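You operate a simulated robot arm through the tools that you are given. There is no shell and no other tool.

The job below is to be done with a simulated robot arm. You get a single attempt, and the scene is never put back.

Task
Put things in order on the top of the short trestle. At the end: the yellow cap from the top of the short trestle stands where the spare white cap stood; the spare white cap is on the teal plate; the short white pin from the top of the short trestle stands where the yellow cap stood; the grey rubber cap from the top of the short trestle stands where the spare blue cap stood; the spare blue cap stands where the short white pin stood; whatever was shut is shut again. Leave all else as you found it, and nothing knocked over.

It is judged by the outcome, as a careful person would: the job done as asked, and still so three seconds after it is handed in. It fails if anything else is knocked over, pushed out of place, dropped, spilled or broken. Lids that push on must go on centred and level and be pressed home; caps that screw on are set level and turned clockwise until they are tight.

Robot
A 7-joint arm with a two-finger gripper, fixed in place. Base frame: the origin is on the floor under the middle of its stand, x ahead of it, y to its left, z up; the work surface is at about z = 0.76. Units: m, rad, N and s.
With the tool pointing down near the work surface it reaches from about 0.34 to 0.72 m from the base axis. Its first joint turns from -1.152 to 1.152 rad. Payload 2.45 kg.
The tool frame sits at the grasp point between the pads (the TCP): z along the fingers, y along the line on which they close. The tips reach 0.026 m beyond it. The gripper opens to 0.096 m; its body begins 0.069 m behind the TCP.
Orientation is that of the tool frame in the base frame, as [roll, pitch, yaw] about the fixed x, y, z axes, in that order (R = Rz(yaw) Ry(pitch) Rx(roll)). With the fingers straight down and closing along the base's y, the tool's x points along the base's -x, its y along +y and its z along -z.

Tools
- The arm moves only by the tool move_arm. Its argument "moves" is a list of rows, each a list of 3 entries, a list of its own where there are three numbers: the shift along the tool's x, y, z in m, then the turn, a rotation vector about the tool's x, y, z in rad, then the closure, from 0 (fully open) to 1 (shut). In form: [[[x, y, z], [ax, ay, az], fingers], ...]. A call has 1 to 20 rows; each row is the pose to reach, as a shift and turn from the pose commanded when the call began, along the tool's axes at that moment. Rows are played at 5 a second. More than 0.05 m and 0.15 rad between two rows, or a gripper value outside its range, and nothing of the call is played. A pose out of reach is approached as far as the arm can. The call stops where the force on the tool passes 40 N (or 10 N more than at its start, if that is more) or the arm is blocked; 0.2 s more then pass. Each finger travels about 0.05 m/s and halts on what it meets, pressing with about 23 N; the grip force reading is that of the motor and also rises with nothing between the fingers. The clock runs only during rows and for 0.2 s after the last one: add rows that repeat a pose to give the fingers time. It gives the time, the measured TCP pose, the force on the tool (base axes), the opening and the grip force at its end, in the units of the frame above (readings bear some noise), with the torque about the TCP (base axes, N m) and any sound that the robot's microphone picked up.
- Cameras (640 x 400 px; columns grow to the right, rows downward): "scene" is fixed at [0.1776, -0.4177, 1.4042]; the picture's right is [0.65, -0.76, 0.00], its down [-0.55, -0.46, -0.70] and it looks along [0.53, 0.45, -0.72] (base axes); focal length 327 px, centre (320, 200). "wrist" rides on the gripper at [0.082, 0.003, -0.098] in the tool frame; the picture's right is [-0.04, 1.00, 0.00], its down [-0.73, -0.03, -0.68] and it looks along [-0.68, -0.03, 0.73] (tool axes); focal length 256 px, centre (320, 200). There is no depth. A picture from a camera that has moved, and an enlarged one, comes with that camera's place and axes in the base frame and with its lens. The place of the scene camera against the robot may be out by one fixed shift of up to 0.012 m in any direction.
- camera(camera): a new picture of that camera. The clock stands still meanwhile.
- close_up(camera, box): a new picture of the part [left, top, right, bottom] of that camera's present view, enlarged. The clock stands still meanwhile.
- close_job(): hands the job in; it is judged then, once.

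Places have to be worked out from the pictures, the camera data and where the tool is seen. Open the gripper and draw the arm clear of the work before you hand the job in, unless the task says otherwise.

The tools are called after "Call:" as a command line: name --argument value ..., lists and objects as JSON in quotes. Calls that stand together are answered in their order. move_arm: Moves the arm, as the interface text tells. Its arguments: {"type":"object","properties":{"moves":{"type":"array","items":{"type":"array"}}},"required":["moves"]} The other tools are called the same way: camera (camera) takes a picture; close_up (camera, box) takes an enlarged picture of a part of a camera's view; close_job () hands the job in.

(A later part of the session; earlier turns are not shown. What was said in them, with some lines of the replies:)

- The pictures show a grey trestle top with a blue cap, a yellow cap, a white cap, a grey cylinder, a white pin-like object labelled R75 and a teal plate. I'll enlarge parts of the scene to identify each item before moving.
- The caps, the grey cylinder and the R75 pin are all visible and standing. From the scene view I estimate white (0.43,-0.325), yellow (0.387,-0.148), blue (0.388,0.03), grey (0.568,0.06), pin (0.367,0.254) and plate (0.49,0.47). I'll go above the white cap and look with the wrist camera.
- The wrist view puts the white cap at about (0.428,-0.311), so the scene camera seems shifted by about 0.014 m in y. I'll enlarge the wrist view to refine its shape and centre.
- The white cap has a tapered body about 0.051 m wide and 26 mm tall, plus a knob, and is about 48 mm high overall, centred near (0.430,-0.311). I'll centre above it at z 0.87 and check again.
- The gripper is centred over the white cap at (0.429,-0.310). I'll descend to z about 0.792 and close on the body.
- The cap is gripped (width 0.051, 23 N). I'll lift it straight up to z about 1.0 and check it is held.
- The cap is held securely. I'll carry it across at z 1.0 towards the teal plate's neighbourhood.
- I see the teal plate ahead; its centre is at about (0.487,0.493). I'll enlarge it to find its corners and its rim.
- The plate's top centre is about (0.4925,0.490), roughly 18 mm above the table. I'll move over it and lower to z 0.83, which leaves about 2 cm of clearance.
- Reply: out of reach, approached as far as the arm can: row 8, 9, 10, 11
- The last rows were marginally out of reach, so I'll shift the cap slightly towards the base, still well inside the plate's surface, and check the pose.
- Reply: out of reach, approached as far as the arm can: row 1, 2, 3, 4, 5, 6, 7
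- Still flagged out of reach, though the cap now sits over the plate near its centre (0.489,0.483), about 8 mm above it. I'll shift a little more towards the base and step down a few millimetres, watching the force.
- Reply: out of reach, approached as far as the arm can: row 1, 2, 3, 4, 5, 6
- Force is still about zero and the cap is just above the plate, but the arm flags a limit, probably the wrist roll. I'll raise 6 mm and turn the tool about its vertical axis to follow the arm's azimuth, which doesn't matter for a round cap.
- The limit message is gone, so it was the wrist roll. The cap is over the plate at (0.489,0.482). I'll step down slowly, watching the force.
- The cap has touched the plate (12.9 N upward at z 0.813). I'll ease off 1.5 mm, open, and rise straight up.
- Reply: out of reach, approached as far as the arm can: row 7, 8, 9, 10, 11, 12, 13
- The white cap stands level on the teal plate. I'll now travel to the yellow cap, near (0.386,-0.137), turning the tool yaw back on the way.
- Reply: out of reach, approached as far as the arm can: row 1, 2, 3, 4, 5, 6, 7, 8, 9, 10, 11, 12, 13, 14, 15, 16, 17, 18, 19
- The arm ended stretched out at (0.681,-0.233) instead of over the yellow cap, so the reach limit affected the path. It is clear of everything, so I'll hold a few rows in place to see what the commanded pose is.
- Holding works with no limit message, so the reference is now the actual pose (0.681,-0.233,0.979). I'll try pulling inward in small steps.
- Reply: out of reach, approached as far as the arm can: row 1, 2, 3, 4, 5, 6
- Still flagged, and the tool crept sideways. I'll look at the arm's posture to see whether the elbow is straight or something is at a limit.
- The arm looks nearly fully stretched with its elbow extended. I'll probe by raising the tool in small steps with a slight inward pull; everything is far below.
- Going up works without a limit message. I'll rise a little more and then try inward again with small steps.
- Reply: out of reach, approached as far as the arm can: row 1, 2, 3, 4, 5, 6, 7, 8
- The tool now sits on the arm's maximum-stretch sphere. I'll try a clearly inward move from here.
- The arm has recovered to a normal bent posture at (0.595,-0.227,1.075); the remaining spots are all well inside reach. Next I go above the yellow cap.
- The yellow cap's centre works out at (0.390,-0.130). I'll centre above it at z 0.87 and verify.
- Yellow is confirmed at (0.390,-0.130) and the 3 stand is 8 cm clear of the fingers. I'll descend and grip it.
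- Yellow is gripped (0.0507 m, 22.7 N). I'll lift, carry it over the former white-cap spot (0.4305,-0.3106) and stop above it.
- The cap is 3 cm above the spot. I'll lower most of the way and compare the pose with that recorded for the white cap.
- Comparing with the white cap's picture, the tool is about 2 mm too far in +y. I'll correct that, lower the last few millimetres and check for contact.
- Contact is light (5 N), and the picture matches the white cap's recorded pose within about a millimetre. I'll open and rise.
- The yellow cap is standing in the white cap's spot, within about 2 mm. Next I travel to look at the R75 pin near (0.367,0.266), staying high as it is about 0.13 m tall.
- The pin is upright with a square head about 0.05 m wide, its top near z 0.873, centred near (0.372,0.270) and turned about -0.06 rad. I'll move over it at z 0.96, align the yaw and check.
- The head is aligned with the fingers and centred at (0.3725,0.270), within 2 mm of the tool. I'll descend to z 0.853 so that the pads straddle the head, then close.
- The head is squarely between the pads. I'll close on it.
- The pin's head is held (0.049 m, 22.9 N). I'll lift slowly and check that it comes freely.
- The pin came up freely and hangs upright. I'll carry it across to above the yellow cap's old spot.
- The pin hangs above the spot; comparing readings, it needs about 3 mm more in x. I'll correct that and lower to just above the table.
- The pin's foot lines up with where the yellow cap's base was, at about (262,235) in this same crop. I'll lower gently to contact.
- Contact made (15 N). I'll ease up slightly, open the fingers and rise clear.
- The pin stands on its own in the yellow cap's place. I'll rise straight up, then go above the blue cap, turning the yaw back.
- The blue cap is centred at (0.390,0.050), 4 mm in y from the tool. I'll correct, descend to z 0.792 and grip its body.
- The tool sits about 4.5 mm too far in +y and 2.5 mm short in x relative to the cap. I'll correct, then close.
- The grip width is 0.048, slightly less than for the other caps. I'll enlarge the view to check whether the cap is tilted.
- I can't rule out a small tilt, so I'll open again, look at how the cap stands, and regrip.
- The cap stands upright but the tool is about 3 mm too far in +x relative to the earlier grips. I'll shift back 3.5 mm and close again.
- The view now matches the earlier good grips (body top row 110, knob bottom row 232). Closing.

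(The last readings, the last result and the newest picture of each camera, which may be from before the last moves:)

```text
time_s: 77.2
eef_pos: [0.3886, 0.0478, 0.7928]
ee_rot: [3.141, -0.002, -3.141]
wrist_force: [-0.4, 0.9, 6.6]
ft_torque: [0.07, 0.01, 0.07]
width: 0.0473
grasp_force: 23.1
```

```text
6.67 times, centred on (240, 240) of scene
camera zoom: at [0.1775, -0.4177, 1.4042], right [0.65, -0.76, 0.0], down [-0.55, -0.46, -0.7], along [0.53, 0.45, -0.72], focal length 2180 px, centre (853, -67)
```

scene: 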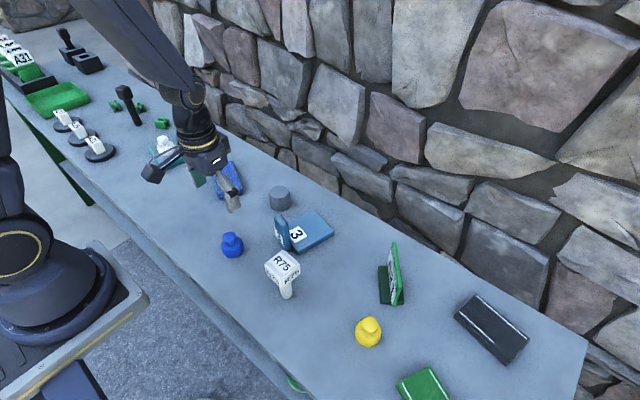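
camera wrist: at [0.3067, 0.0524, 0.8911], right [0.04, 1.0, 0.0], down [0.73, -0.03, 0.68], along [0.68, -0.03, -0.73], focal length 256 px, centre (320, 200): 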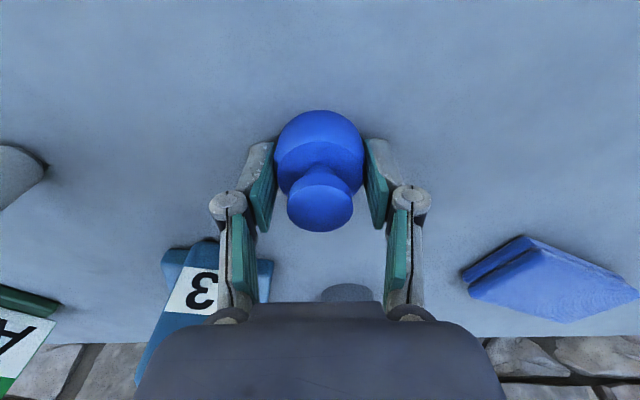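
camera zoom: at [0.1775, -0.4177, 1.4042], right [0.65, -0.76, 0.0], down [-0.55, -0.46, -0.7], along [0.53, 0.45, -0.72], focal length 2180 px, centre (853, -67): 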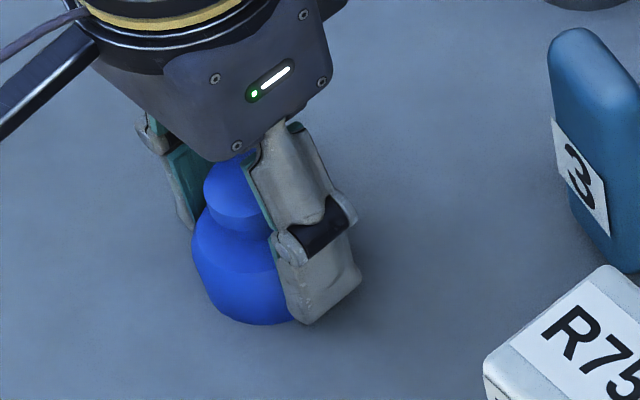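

The grip is 0.0473 m with the cap upright and centred, so the blue one seems slightly softer or more tapered. I'll lift by 2 cm slowly and check that it holds.

Call:
move_arm --moves '[[[0, 0, -0.003], [0, 0, 0], 1], [[0, 0, -0.008], [0, 0, 0], 1], [[0, 0, -0.014], [0, 0, 0], 1], [[0, 0, -0.02], [0, 0, 0], 1], [[0, 0, -0.02], [0, 0, 0], 1]]'

Call:
camera --camera "wrist"

Call:
close_up --camera "scene" --box '[200, 210, 280, 270]'

```text
time_s: 78.4
eef_pos: [0.3896, 0.0482, 0.8139]
ee_rot: [-3.14, 0.002, -3.141]
wrist_force: [-0.5, -0.2, 0.7]
ft_torque: [0.0, 0.03, 0.02]
width: 0.0473
grasp_force: 22.4
```

```text
taken
camera wrist: at [0.307, 0.0518, 0.9119], right [0.04, 1.0, 0.0], down [0.73, -0.03, 0.68], along [0.68, -0.03, -0.73], focal length 256 px, centre (320, 200)
```

wrist: 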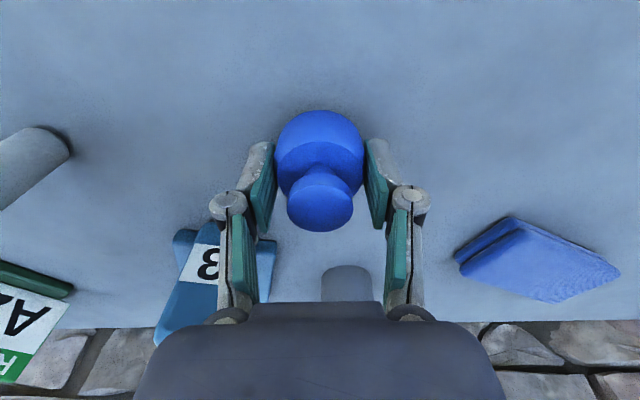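

```text
6.67 times, centred on (240, 240) of scene
camera zoom: at [0.1776, -0.4177, 1.4042], right [0.65, -0.76, 0.0], down [-0.55, -0.46, -0.7], along [0.53, 0.45, -0.72], focal length 2180 px, centre (853, -67)
```

zoom: 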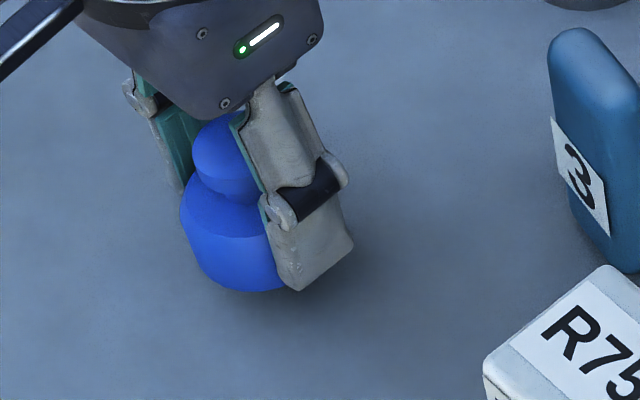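

It holds well and is level. I'll carry the blue cap to above the pin's old spot (0.3726,0.270).

Call:
move_arm --moves '[[[0, 0, -0.03], [0, 0, 0], 1], [[0, 0, -0.06], [0, 0, 0], 1], [[0, 0, -0.08], [0, 0, 0], 1], [[0.0015, 0.02, -0.08], [0, 0, 0], 1], [[0.004, 0.055, -0.08], [0, 0, 0], 1], [[0.0067, 0.09, -0.08], [0, 0, 0], 1], [[0.0093, 0.125, -0.08], [0, 0, 0], 1], [[0.012, 0.16, -0.08], [0, 0, 0], 1], [[0.0145, 0.195, -0.08], [0, 0, 0], 1], [[0.0165, 0.222, -0.08], [0, 0, 0], 1], [[0.0165, 0.222, -0.06], [0, 0, 0], 1], [[0.0165, 0.222, -0.03], [0, 0, 0], 1], [[0.0165, 0.222, -0.01], [0, 0, 0], 1], [[0.0165, 0.222, -0.01], [0, 0, 0], 1], [[0.0165, 0.222, -0.01], [0, 0, 0], 1]]'

Call:
camera --camera "wrist"

Call:
close_up --camera "scene" --box '[130, 130, 350, 270]'

```text
time_s: 81.6
eef_pos: [0.3723, 0.2681, 0.8224]
ee_rot: [3.141, -0.002, -3.141]
wrist_force: [0.5, -1.0, -0.9]
ft_torque: [-0.02, 0.01, 0.0]
width: 0.0471
grasp_force: 22.9
```

```text
taken
camera wrist: at [0.2905, 0.2716, 0.9203], right [0.04, 1.0, 0.0], down [0.73, -0.03, 0.68], along [0.68, -0.03, -0.73], focal length 256 px, centre (320, 200)
```

wrist: 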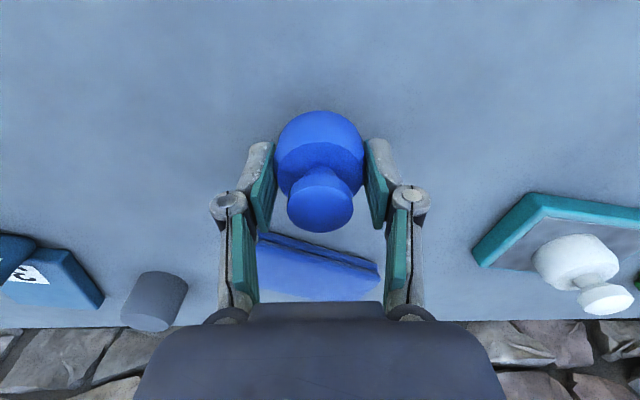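

```text
2.86 times, centred on (240, 200) of scene
camera zoom: at [0.1776, -0.4177, 1.4042], right [0.65, -0.76, 0.0], down [-0.55, -0.46, -0.7], along [0.53, 0.45, -0.72], focal length 934 px, centre (549, 200)
```

zoom: 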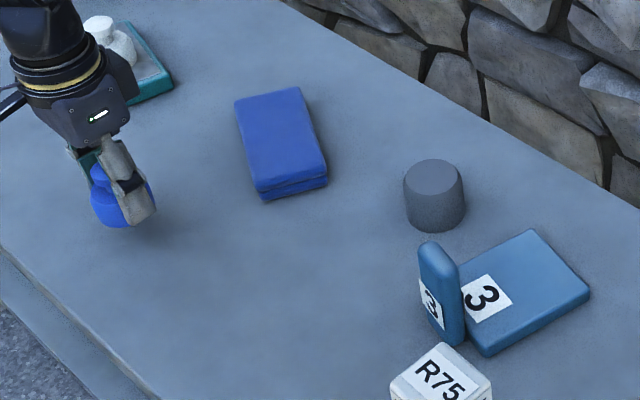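

The blue cap is above the pin's old position within 2 mm. I'll correct that and lower to contact.

Call:
move_arm --moves '[[[0, 0.002, 0.01], [0, 0, 0], 1], [[0, 0.002, 0.02], [0, 0, 0], 1], [[0, 0.002, 0.026], [0, 0, 0], 1], [[0, 0.002, 0.028], [0, 0, 0], 1], [[0, 0.002, 0.029], [0, 0, 0], 1], [[0, 0.002, 0.029], [0, 0, 0], 1]]'

Call:
close_up --camera "scene" --box '[130, 130, 350, 270]'

```text
time_s: 83.0
eef_pos: [0.3728, 0.2725, 0.7932]
ee_rot: [3.141, -0.001, 3.141]
wrist_force: [0.1, -0.1, -0.6]
ft_torque: [-0.01, -0.02, 0.0]
width: 0.0472
grasp_force: 23.1
```

```text
2.86 times, centred on (240, 200) of scene
camera zoom: at [0.1776, -0.4177, 1.4042], right [0.65, -0.76, 0.0], down [-0.55, -0.46, -0.7], along [0.53, 0.45, -0.72], focal length 934 px, centre (549, 200)
```

zoom: 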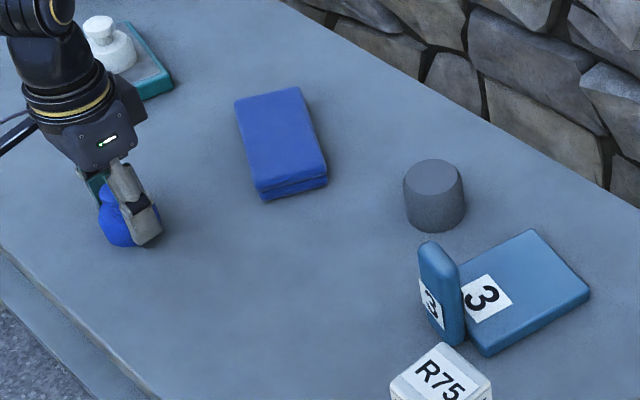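

No contact yet at z 0.793, and y reads 2.5 mm high. I'll nudge back 2 mm and go down another 2 mm.

Call:
move_arm --moves '[[[0, -0.002, 0], [0, 0, 0], 1], [[0, -0.002, 0.001], [0, 0, 0], 1], [[0, -0.002, 0.002], [0, 0, 0], 1], [[0, -0.002, 0.002], [0, 0, 0], 1]]'

```text
time_s: 84.0
eef_pos: [0.3725, 0.2705, 0.793]
ee_rot: [3.142, -0.001, 3.141]
wrist_force: [0.4, 0.3, -0.7]
ft_torque: [0.0, -0.01, -0.01]
width: 0.0471
grasp_force: 22.7
```

Still free. I'll lower in half-millimetre steps until contact.

Call:
move_arm --moves '[[[0, 0, 0.0005], [0, 0, 0], 1], [[0, 0, 0.001], [0, 0, 0], 1], [[0, 0, 0.0015], [0, 0, 0], 1], [[0, 0, 0.002], [0, 0, 0], 1], [[0, 0, 0.002], [0, 0, 0], 1]]'

Call:
close_up --camera "scene" --box '[120, 160, 216, 250]'

```text
time_s: 85.2
eef_pos: [0.3717, 0.2698, 0.7894]
ee_rot: [-3.142, 0.002, 3.141]
wrist_force: [-2.1, 5.4, 15.6]
ft_torque: [0.13, 0.04, 0.01]
width: 0.047
grasp_force: 22.7
```

```text
4.44 times, centred on (168, 205) of scene
camera zoom: at [0.1773, -0.4177, 1.4042], right [0.65, -0.76, 0.0], down [-0.55, -0.46, -0.7], along [0.53, 0.45, -0.72], focal length 1453 px, centre (996, 178)
```

zoom: 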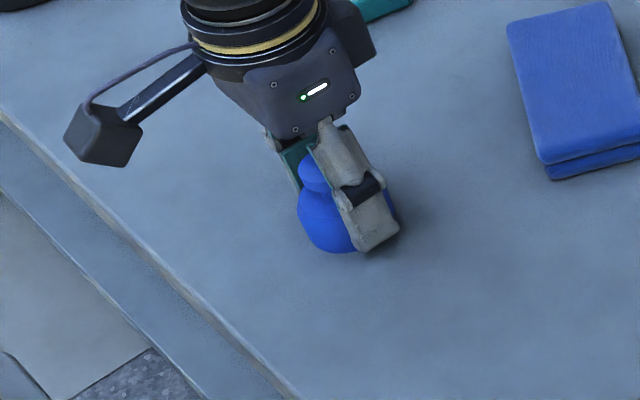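

Contact made (15 N). I'll ease up 1 mm, open and rise straight up.

Call:
move_arm --moves '[[[0, 0, -0.001], [0, 0, 0], 1], [[0, 0, -0.001], [0, 0, 0], 0.45], [[0, 0, -0.001], [0, 0, 0], 0.25], [[0, 0, -0.001], [0, 0, 0], 0], [[0, 0, -0.001], [0, 0, 0], 0], [[0, 0, -0.001], [0, 0, 0], 0], [[0, 0, -0.02], [0, 0, 0], 0], [[0, 0, -0.05], [0, 0, 0], 0], [[0, 0, -0.09], [0, 0, 0], 0], [[0, 0, -0.13], [0, 0, 0], 0], [[0, 0, -0.16], [0, 0, 0], 0], [[0, 0, -0.16], [0, 0, 0], 0], [[0, 0, -0.16], [0, 0, 0], 0]]'

Call:
camera --camera "wrist"

Call:
close_up --camera "scene" --box '[120, 140, 216, 230]'

Call:
close_up --camera "wrist" --box '[264, 30, 376, 130]'

```text
time_s: 88.0
eef_pos: [0.3735, 0.2702, 0.9484]
ee_rot: [-3.141, 0.001, -3.14]
wrist_force: [0.7, 0.2, 0.1]
ft_torque: [-0.03, 0.0, 0.0]
width: 0.096
grasp_force: 0.1
```

```text
taken
camera wrist: at [0.2912, 0.2739, 1.0475], right [0.04, 1.0, 0.0], down [0.73, -0.03, 0.68], along [0.68, -0.03, -0.73], focal length 256 px, centre (320, 200)
```

wrist: 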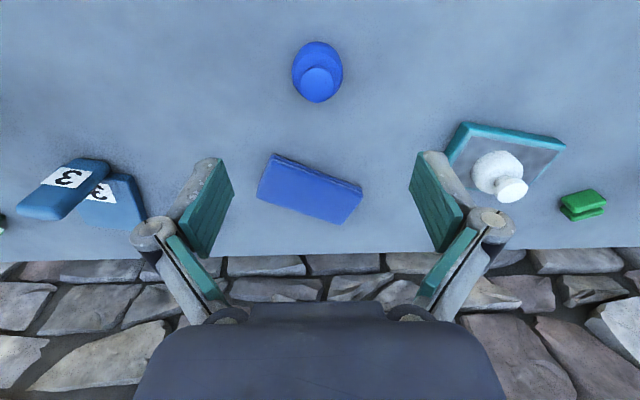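

```text
4.44 times, centred on (168, 185) of scene
camera zoom: at [0.1775, -0.4177, 1.4042], right [0.65, -0.76, 0.0], down [-0.55, -0.46, -0.7], along [0.53, 0.45, -0.72], focal length 1453 px, centre (996, 267)
```

zoom: 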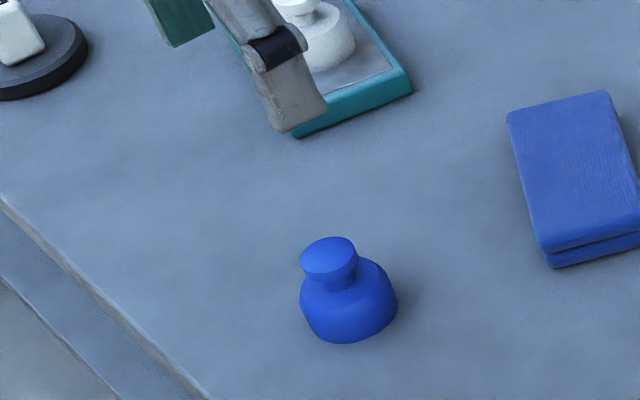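

```text
4.00 times, centred on (320, 80) of wrist
camera zoom: at [0.2912, 0.2739, 1.0475], right [0.04, 1.0, 0.0], down [0.73, -0.03, 0.68], along [0.68, -0.03, -0.73], focal length 1024 px, centre (320, 680)
```

zoom: 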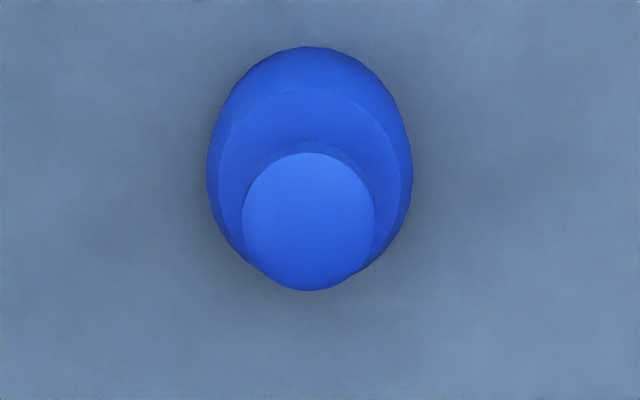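

The blue cap is level on the pin's old spot, with its base centre matching within about 1 mm. Next I go above the grey cap near (0.568,0.066).

Call:
move_arm --moves '[[[-0.015, -0.0175, 0], [0, 0, 0], 0], [[-0.04, -0.0465, 0], [0, 0, 0], 0], [[-0.067, -0.078, 0], [0, 0, 0], 0], [[-0.094, -0.109, 0], [0, 0, 0], 0], [[-0.121, -0.14, 0], [0, 0, 0], 0], [[-0.148, -0.172, 0], [0, 0, 0], 0], [[-0.17, -0.197, 0], [0, 0, 0], 0], [[-0.1865, -0.205, 0], [0, 0, 0], 0], [[-0.1865, -0.205, 0], [0, 0, 0], 0], [[-0.1865, -0.205, 0], [0, 0, 0], 0]]'

Call:
camera --camera "wrist"

Call:
close_up --camera "wrist" --box '[240, 30, 400, 160]'

Call:
close_up --camera "scene" --box '[230, 160, 350, 270]'

```text
time_s: 90.2
eef_pos: [0.5587, 0.0647, 0.9512]
ee_rot: [3.141, 0.001, -3.142]
wrist_force: [-0.6, -0.7, -0.5]
ft_torque: [-0.05, -0.04, -0.02]
width: 0.0959
grasp_force: 0.1
```

```text
taken
camera wrist: at [0.4767, 0.0682, 1.0497], right [0.04, 1.0, 0.0], down [0.73, -0.03, 0.68], along [0.68, -0.03, -0.73], focal length 256 px, centre (320, 200)
```

wrist: 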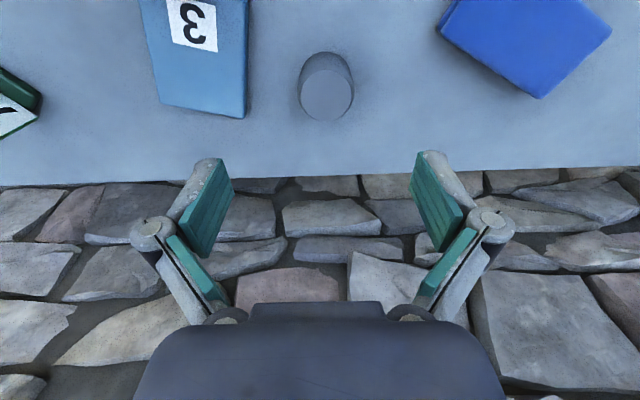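

```text
3.08 times, centred on (320, 95) of wrist
camera zoom: at [0.4767, 0.0682, 1.0497], right [0.04, 1.0, 0.0], down [0.73, -0.03, 0.68], along [0.68, -0.03, -0.73], focal length 788 px, centre (320, 523)
```

zoom: 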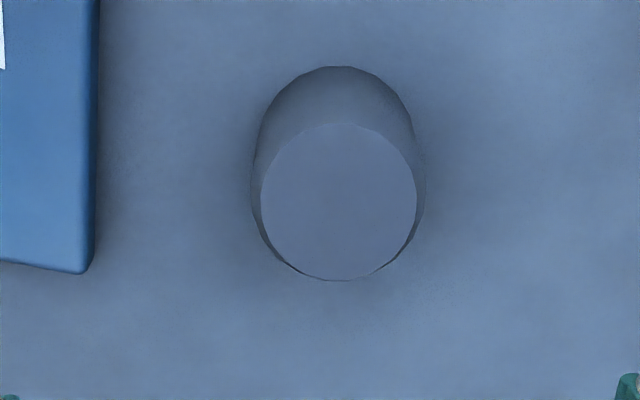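

```text
3.64 times, centred on (290, 215) of scene
camera zoom: at [0.1776, -0.4177, 1.4042], right [0.65, -0.76, 0.0], down [-0.55, -0.46, -0.7], along [0.53, 0.45, -0.72], focal length 1189 px, centre (429, 146)
```

zoom: 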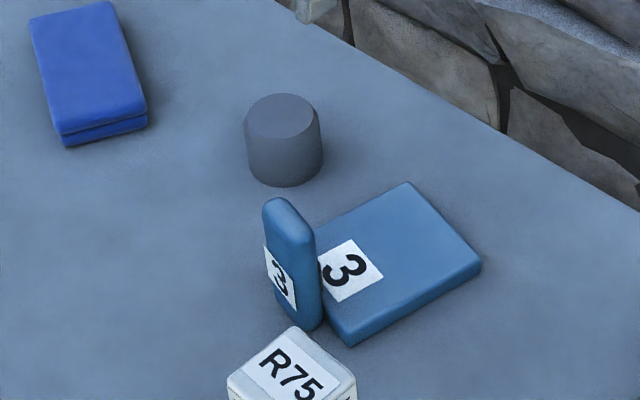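

The grey cap is a cylinder about 0.058 m wide and 0.042 m tall, centred near (0.571,0.070), with the blue 3 block edge near y = -0.014. I'll approach with the fingers part-closed to about 0.077 m for clearance, stopping at z 0.86 to check.

Call:
move_arm --moves '[[[-0.006, 0.003, 0.01], [0, 0, 0], 0.1], [[-0.0123, 0.0053, 0.03], [0, 0, 0], 0.2], [[-0.0123, 0.0053, 0.06], [0, 0, 0], 0.2], [[-0.0123, 0.0053, 0.09], [0, 0, 0], 0.2], [[-0.0123, 0.0053, 0.09], [0, 0, 0], 0.2], [[-0.0123, 0.0053, 0.09], [0, 0, 0], 0.2]]'

Call:
camera --camera "wrist"

Call:
close_up --camera "wrist" --box '[220, 50, 420, 220]'

Call:
close_up --camera "scene" --box '[230, 160, 350, 270]'

```text
time_s: 91.6
eef_pos: [0.5724, 0.0708, 0.8624]
ee_rot: [-3.141, 0.0, -3.141]
wrist_force: [-0.5, -0.4, 0.0]
ft_torque: [0.0, -0.02, -0.02]
width: 0.0766
grasp_force: 0.1
```

```text
taken
camera wrist: at [0.4905, 0.0753, 0.9597], right [0.04, 1.0, 0.0], down [0.73, -0.03, 0.68], along [0.68, -0.03, -0.73], focal length 256 px, centre (320, 200)
```

wrist: 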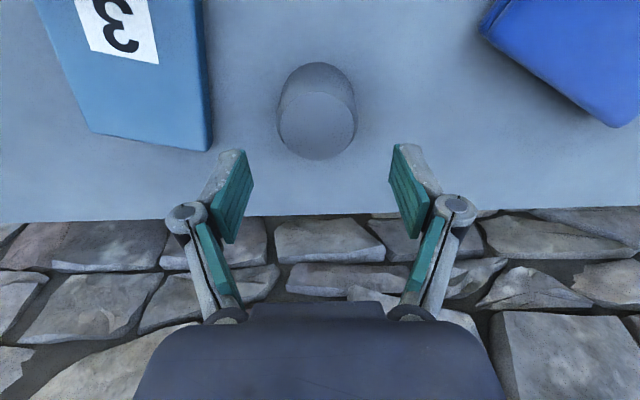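

```text
2.35 times, centred on (320, 135) of wrist
camera zoom: at [0.4905, 0.0753, 0.9597], right [0.04, 1.0, 0.0], down [0.73, -0.03, 0.68], along [0.68, -0.03, -0.73], focal length 602 px, centre (320, 353)
```

zoom: 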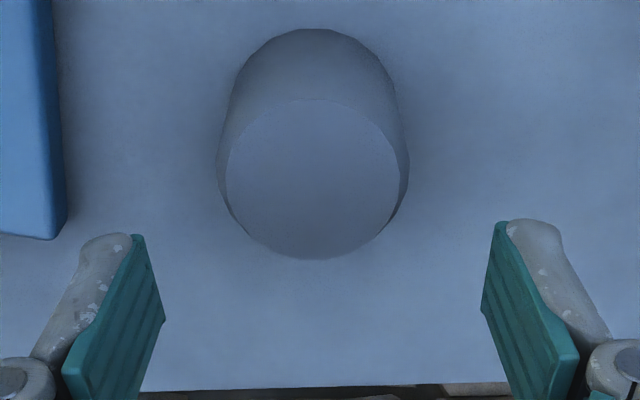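

```text
3.64 times, centred on (290, 215) of scene
camera zoom: at [0.1776, -0.4177, 1.4042], right [0.65, -0.76, 0.0], down [-0.55, -0.46, -0.7], along [0.53, 0.45, -0.72], focal length 1189 px, centre (429, 146)
```

zoom: 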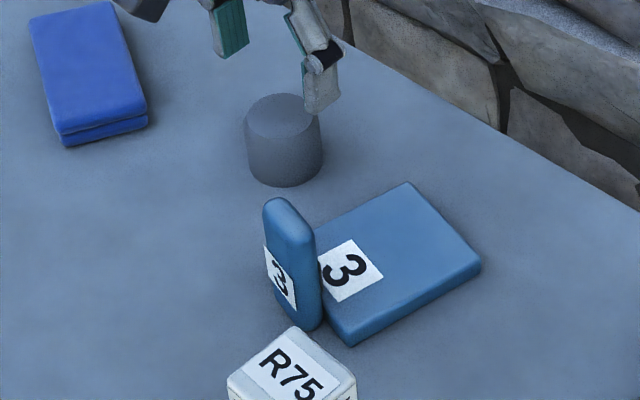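

The cap is centred at (0.571,0.0695), about 2 mm from the tool axis, and the left finger is well clear of the block. I'll correct, descend to z about 0.791 and close.

Call:
move_arm --moves '[[[0.0015, -0.002, 0.02], [0, 0, 0], 0.2], [[0.0015, -0.002, 0.045], [0, 0, 0], 0.2], [[0.0015, -0.002, 0.065], [0, 0, 0], 0.2], [[0.0015, -0.002, 0.071], [0, 0, 0], 0.2], [[0.0015, -0.002, 0.071], [0, 0, 0], 0.2], [[0.0015, -0.002, 0.071], [0, 0, 0], 0.2]]'

Call:
camera --camera "wrist"

Call:
close_up --camera "scene" --box '[230, 160, 350, 270]'

```text
time_s: 93.0
eef_pos: [0.5711, 0.067, 0.7876]
ee_rot: [-3.14, 0.001, -3.141]
wrist_force: [0.0, -0.3, 0.6]
ft_torque: [-0.01, -0.01, 0.0]
width: 0.0771
grasp_force: 0.1
```

```text
taken
camera wrist: at [0.4884, 0.0714, 0.8862], right [0.04, 1.0, 0.0], down [0.73, -0.03, 0.68], along [0.68, -0.03, -0.73], focal length 256 px, centre (320, 200)
```

wrist: 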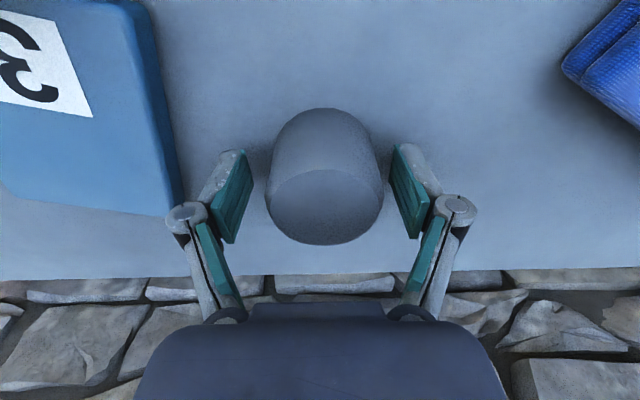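

```text
3.64 times, centred on (290, 215) of scene
camera zoom: at [0.1776, -0.4177, 1.4042], right [0.65, -0.76, 0.0], down [-0.55, -0.46, -0.7], along [0.53, 0.45, -0.72], focal length 1189 px, centre (429, 146)
```

zoom: 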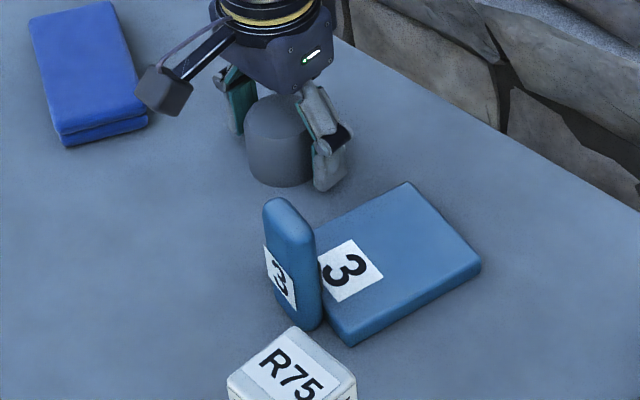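

The cap sits 2.5 mm to +y of the tool centre and the tips are about 2 mm above the table. I'll nudge +2 mm in y, raise 2 mm, and close.

Call:
move_arm --moves '[[[0, 0.002, -0.002], [0, 0, 0], 0.2], [[0, 0.002, -0.002], [0, 0, 0], 0.2], [[0, 0.002, -0.002], [0, 0, 0], 0.3], [[0, 0.002, -0.002], [0, 0, 0], 0.4], [[0, 0.002, -0.002], [0, 0, 0], 0.5], [[0, 0.002, -0.002], [0, 0, 0], 1], [[0, 0.002, -0.002], [0, 0, 0], 1], [[0, 0.002, -0.002], [0, 0, 0], 1]]'

Call:
camera --camera "wrist"

Call:
close_up --camera "scene" --box '[230, 160, 350, 270]'

```text
time_s: 94.8
eef_pos: [0.5703, 0.0699, 0.7914]
ee_rot: [3.141, 0.0, -3.141]
wrist_force: [-1.3, 2.3, 3.7]
ft_torque: [-0.04, 0.07, -0.03]
width: 0.0539
grasp_force: 22.6
```

```text
taken
camera wrist: at [0.4883, 0.0732, 0.8892], right [0.04, 1.0, 0.0], down [0.73, -0.03, 0.68], along [0.68, -0.03, -0.73], focal length 256 px, centre (320, 200)
```

wrist: 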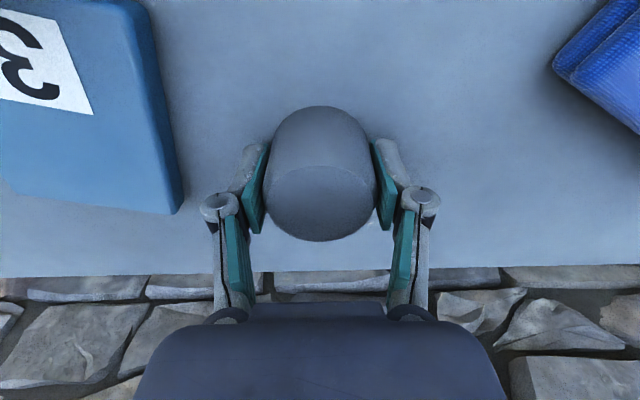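

```text
3.64 times, centred on (290, 215) of scene
camera zoom: at [0.1775, -0.4176, 1.4042], right [0.65, -0.76, 0.0], down [-0.55, -0.46, -0.7], along [0.53, 0.45, -0.72], focal length 1189 px, centre (429, 146)
```

zoom: 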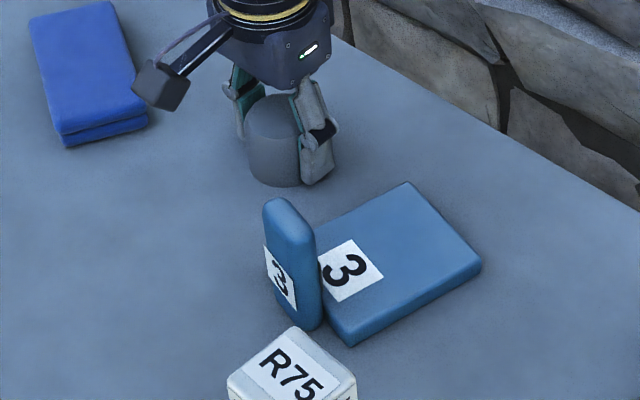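

Gripped at 0.054 m. I'll lift it slowly a short way and check.

Call:
move_arm --moves '[[[0, 0, -0.005], [0, 0, 0], 1], [[0, 0, -0.015], [0, 0, 0], 1], [[0, 0, -0.03], [0, 0, 0], 1], [[0, 0, -0.06], [0, 0, 0], 1], [[0, 0, -0.09], [0, 0, 0], 1], [[0, 0, -0.12], [0, 0, 0], 1], [[0, 0, -0.12], [0, 0, 0], 1]]'

Call:
camera --camera "wrist"

```text
time_s: 96.4
eef_pos: [0.5683, 0.0682, 0.9099]
ee_rot: [3.141, -0.001, -3.141]
wrist_force: [0.5, -0.1, -0.6]
ft_torque: [-0.04, -0.03, 0.0]
width: 0.0537
grasp_force: 22.9
```

```text
taken
camera wrist: at [0.4871, 0.0725, 1.0083], right [0.04, 1.0, 0.0], down [0.73, -0.03, 0.68], along [0.68, -0.03, -0.73], focal length 256 px, centre (320, 200)
```

wrist: 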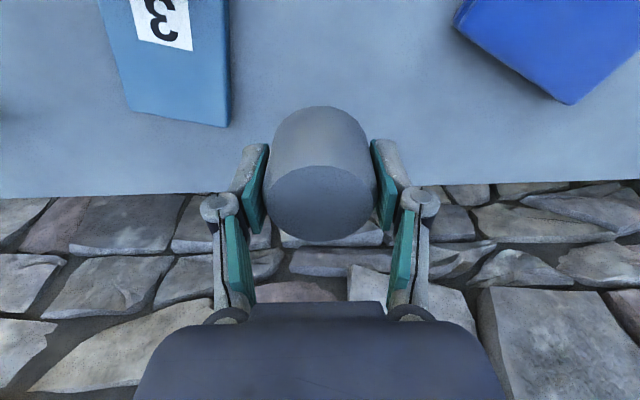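

Held firmly and level. I'll carry it to above the blue cap's old spot (0.390,0.050) and lower to 3 cm above the table.

Call:
move_arm --moves '[[[0.02, -0.002, 0], [0, 0, 0], 1], [[0.055, -0.006, 0], [0, 0, 0], 1], [[0.09, -0.01, 0], [0, 0, 0], 1], [[0.125, -0.0135, 0], [0, 0, 0], 1], [[0.155, -0.017, 0], [0, 0, 0], 1], [[0.18, -0.0195, 0], [0, 0, 0], 1], [[0.18, -0.0195, 0.02], [0, 0, 0], 1], [[0.18, -0.0195, 0.05], [0, 0, 0], 1], [[0.18, -0.0195, 0.08], [0, 0, 0], 1], [[0.18, -0.0195, 0.09], [0, 0, 0], 1], [[0.18, -0.0195, 0.09], [0, 0, 0], 1], [[0.18, -0.0195, 0.09], [0, 0, 0], 1]]'

Call:
camera --camera "wrist"

Call:
close_up --camera "scene" --box '[200, 210, 280, 270]'

```text
time_s: 99.0
eef_pos: [0.3901, 0.0514, 0.8211]
ee_rot: [-3.141, 0.0, 3.139]
wrist_force: [0.0, -0.4, -0.6]
ft_torque: [0.03, -0.01, -0.01]
width: 0.054
grasp_force: 23.1
```

```text
taken
camera wrist: at [0.3075, 0.0551, 0.9192], right [0.04, 1.0, 0.0], down [0.73, -0.03, 0.68], along [0.68, -0.03, -0.73], focal length 256 px, centre (320, 200)
```

wrist: 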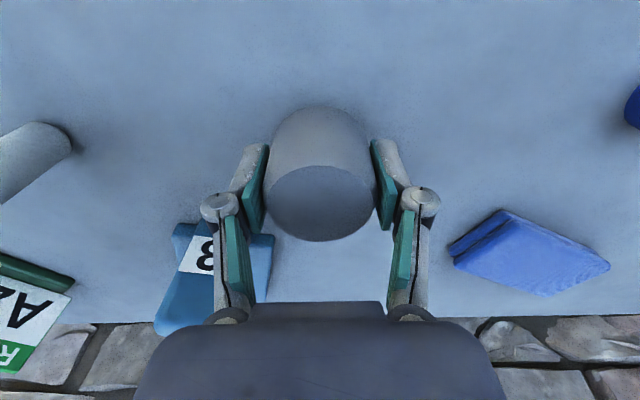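

```text
6.67 times, centred on (240, 240) of scene
camera zoom: at [0.1776, -0.4177, 1.4042], right [0.65, -0.76, 0.0], down [-0.55, -0.46, -0.7], along [0.53, 0.45, -0.72], focal length 2180 px, centre (853, -67)
```

zoom: 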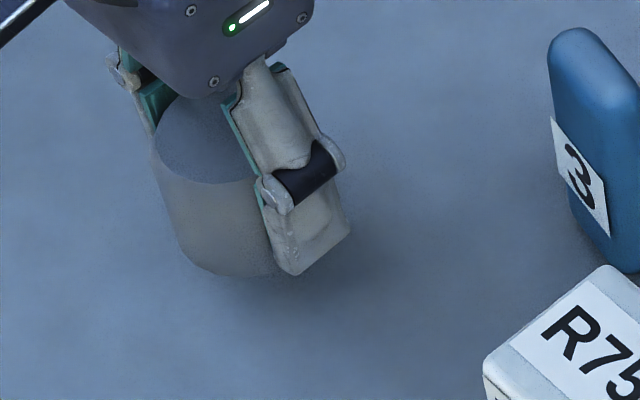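

It is over the spot within 2 mm. I'll correct and lower most of the remaining height.

Call:
move_arm --moves '[[[0, -0.0015, 0.01], [0, 0, 0], 1], [[0, -0.0015, 0.02], [0, 0, 0], 1], [[0, -0.0015, 0.026], [0, 0, 0], 1], [[0, -0.0015, 0.028], [0, 0, 0], 1], [[0, -0.0015, 0.028], [0, 0, 0], 1], [[0, -0.0015, 0.028], [0, 0, 0], 1]]'

Call:
close_up --camera "scene" --box '[200, 210, 280, 270]'

```text
time_s: 100.4
eef_pos: [0.3905, 0.0495, 0.7917]
ee_rot: [3.141, 0.0, -3.141]
wrist_force: [0.6, 0.9, -0.3]
ft_torque: [0.01, 0.0, 0.04]
width: 0.0536
grasp_force: 23.0
```

```text
6.67 times, centred on (240, 240) of scene
camera zoom: at [0.1776, -0.4177, 1.4042], right [0.65, -0.76, 0.0], down [-0.55, -0.46, -0.7], along [0.53, 0.45, -0.72], focal length 2180 px, centre (853, -67)
```

zoom: 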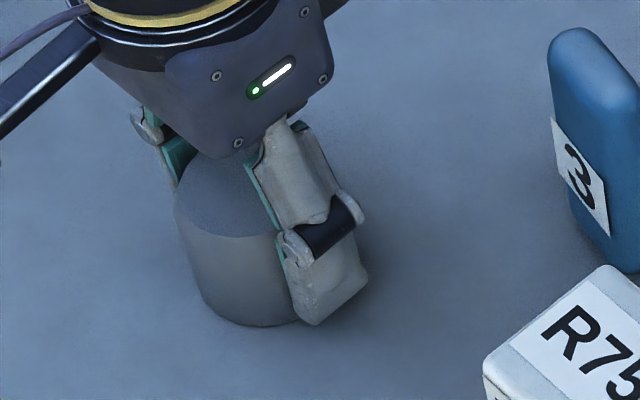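

The cap is at z 0.7917 with no contact yet, at (0.3905,0.0495). I'll lower in half-millimetre steps to contact.

Call:
move_arm --moves '[[[0, 0, 0.0005], [0, 0, 0], 1], [[0, 0, 0.001], [0, 0, 0], 1], [[0, 0, 0.0015], [0, 0, 0], 1], [[0, 0, 0.0015], [0, 0, 0], 1]]'

```text
time_s: 101.4
eef_pos: [0.389, 0.0501, 0.7915]
ee_rot: [-3.141, -0.001, -3.141]
wrist_force: [0.4, 0.1, -0.1]
ft_torque: [0.02, -0.05, 0.02]
width: 0.0538
grasp_force: 23.0
```

Call:
move_arm --moves '[[[0, 0, 0.0005], [0, 0, 0], 1], [[0, 0, 0.001], [0, 0, 0], 1], [[0, 0, 0.0015], [0, 0, 0], 1], [[0, 0, 0.0015], [0, 0, 0], 1]]'

```text
time_s: 102.4
eef_pos: [0.3883, 0.0488, 0.7905]
ee_rot: [3.141, 0.002, 3.14]
wrist_force: [-3.5, -2.3, 26.8]
ft_torque: [-0.07, 0.1, 0.2]
width: 0.0538
grasp_force: 22.6
```

Firm contact (27 N). I'll ease up 1.2 mm, open the fingers, and rise straight up.

Call:
move_arm --moves '[[[0, 0, -0.0008], [0, 0, 0], 1], [[0, 0, -0.0012], [0, 0, 0], 1], [[0, 0, -0.0012], [0, 0, 0], 0.38], [[0, 0, -0.0012], [0, 0, 0], 0.2], [[0, 0, -0.0012], [0, 0, 0], 0], [[0, 0, -0.0012], [0, 0, 0], 0], [[0, 0, -0.0012], [0, 0, 0], 0], [[0, 0, -0.02], [0, 0, 0], 0], [[0, 0, -0.05], [0, 0, 0], 0], [[0, 0, -0.09], [0, 0, 0], 0], [[0, 0, -0.13], [0, 0, 0], 0], [[0, 0, -0.16], [0, 0, 0], 0], [[0, 0, -0.16], [0, 0, 0], 0], [[0, 0, -0.16], [0, 0, 0], 0]]'

Call:
camera --camera "wrist"

Call:
close_up --camera "scene" --box '[200, 200, 420, 360]'

Call:
close_up --camera "wrist" --box '[264, 30, 376, 130]'

```text
time_s: 105.4
eef_pos: [0.3898, 0.0483, 0.9485]
ee_rot: [-3.141, -0.002, 3.141]
wrist_force: [0.4, 0.2, 0.2]
ft_torque: [0.0, -0.02, -0.01]
width: 0.096
grasp_force: 0.0
```

```text
taken
camera wrist: at [0.3077, 0.0514, 1.0485], right [0.04, 1.0, 0.0], down [0.73, -0.03, 0.68], along [0.68, -0.03, -0.73], focal length 256 px, centre (320, 200)
```

wrist: 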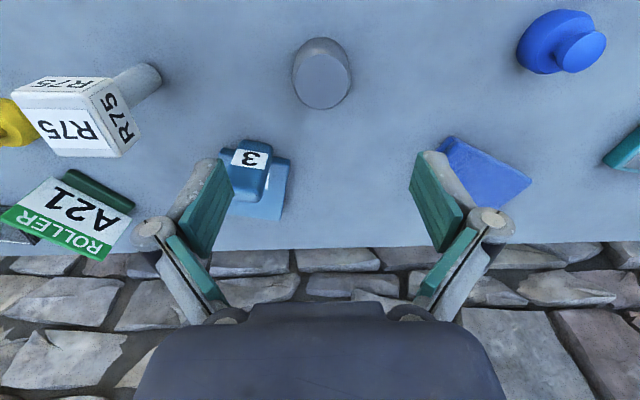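

```text
2.50 times, centred on (310, 280) of scene
camera zoom: at [0.1775, -0.4177, 1.4042], right [0.65, -0.76, 0.0], down [-0.55, -0.46, -0.7], along [0.53, 0.45, -0.72], focal length 817 px, centre (345, 0)
```

zoom: 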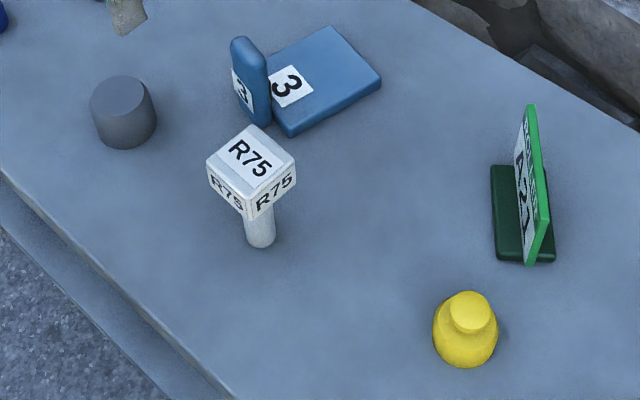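

```text
4.00 times, centred on (320, 80) of wrist
camera zoom: at [0.3077, 0.0514, 1.0485], right [0.04, 1.0, 0.0], down [0.73, -0.03, 0.68], along [0.68, -0.03, -0.73], focal length 1024 px, centre (320, 680)
```

zoom: 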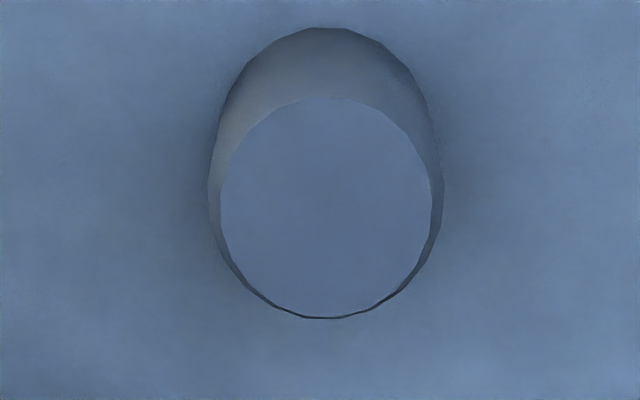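

The grey cap stands on the blue cap's old spot within about 2 mm. I'll withdraw the arm up to its starting pose, clear of the work, and inspect everything.

Call:
move_arm --moves '[[[0, 0, -0.03], [0, 0, 0], 0], [[0, 0, -0.07], [0, 0, 0], 0], [[0, 0, -0.101], [0, 0, 0], 0], [[-0.02, -0.02, -0.101], [0, 0, 0], 0], [[-0.045, -0.045, -0.101], [0, 0, 0], 0], [[-0.07, -0.07, -0.101], [0, 0, 0], 0], [[-0.0997, -0.0934, -0.101], [0, 0, 0], 0], [[-0.0997, -0.0934, -0.101], [0, 0, 0], 0], [[-0.0997, -0.0934, -0.101], [0, 0, 0], 0]]'

Call:
camera --camera "scene"

Call:
close_up --camera "scene" --box '[130, 130, 350, 270]'

Call:
close_up --camera "scene" --box '[200, 200, 420, 360]'

Call:
close_up --camera "scene" --box '[0, 10, 200, 170]'

Call:
close_up --camera "scene" --box '[360, 240, 600, 400]'

```text
time_s: 107.4
eef_pos: [0.4869, -0.0441, 1.0499]
ee_rot: [3.141, 0.001, 3.141]
wrist_force: [0.9, 0.6, 0.0]
ft_torque: [-0.03, 0.01, -0.01]
width: 0.096
grasp_force: 0.1
```

```text
taken
```

scene: 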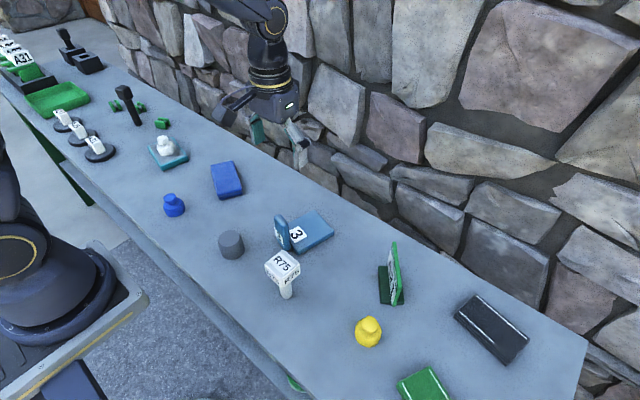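

```text
2.86 times, centred on (240, 200) of scene
camera zoom: at [0.1776, -0.4177, 1.4042], right [0.65, -0.76, 0.0], down [-0.55, -0.46, -0.7], along [0.53, 0.45, -0.72], focal length 934 px, centre (549, 200)
```

zoom: 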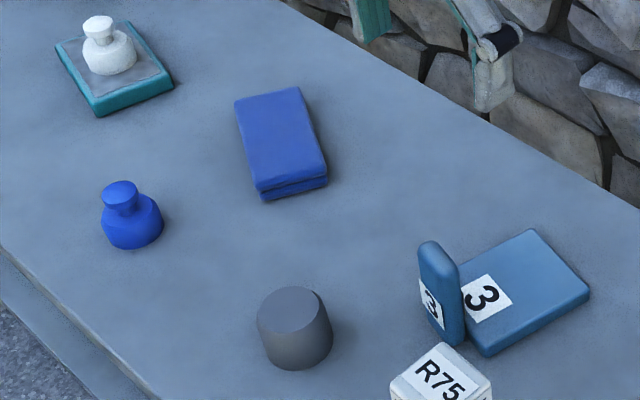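

```text
2.50 times, centred on (310, 280) of scene
camera zoom: at [0.1776, -0.4177, 1.4042], right [0.65, -0.76, 0.0], down [-0.55, -0.46, -0.7], along [0.53, 0.45, -0.72], focal length 817 px, centre (345, 0)
```

zoom: 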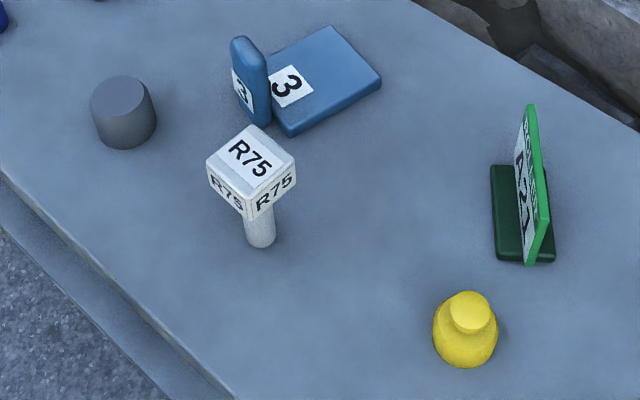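

```text
2.50 times, centred on (100, 90) of scene
camera zoom: at [0.1776, -0.4177, 1.4042], right [0.65, -0.76, 0.0], down [-0.55, -0.46, -0.7], along [0.53, 0.45, -0.72], focal length 817 px, centre (870, 475)
```

zoom: 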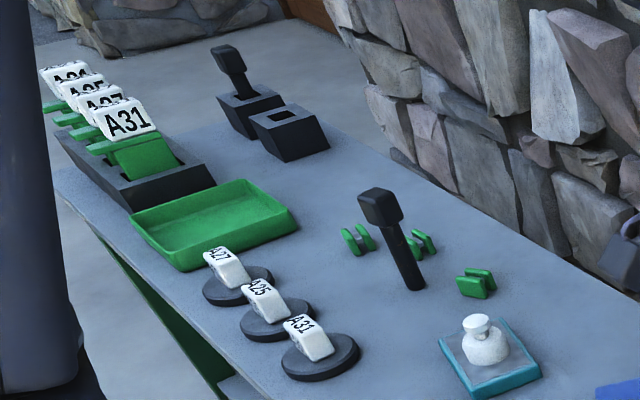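

```text
2.50 times, centred on (480, 320) of scene
camera zoom: at [0.1776, -0.4177, 1.4042], right [0.65, -0.76, 0.0], down [-0.55, -0.46, -0.7], along [0.53, 0.45, -0.72], focal length 817 px, centre (-80, -100)
```

zoom: 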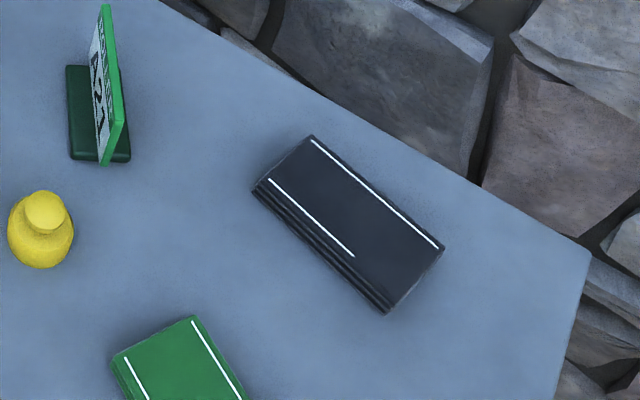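

The final pictures show the white cap on the teal plate, the yellow cap in white's place and the pin in yellow's place. The blue cap is in the pin's place and the grey cap is in blue's place. Everything is upright, all else is where it was, and the open gripper is clear at its starting pose, so I'm handing in the job.

Call:
close_job

```text
The job is handed in.
```

All five items are where you asked, upright, and the job has been handed in. I judged the positions from the camera views:

| Item | Where it is now | How close |
|---|---|---|
| Spare white cap | On the teal plate | About 1 cm from the plate's centre, with its base fully on the plate |
| Yellow cap | Where the white cap stood | About 2 mm |
| Short white pin | Where the yellow cap stood | A few mm |
| Spare blue cap | Where the pin stood | About 1 mm |
| Grey rubber cap | Where the blue cap stood | About 2 mm |

- **The pin:** I took the white post with the square "R75" head to be the short white pin. It was the only item I saw that fitted.
- **Nothing to shut:** I didn't open anything, so there was nothing to close again.
- **Arm trouble:** After placing the white cap, the arm overreached on its way to the yellow cap and stretched out over the table. It touched nothing, and I brought it back before carrying on.

The last pictures show everything else where it was. The gripper is open and back near its starting position, clear of the work.
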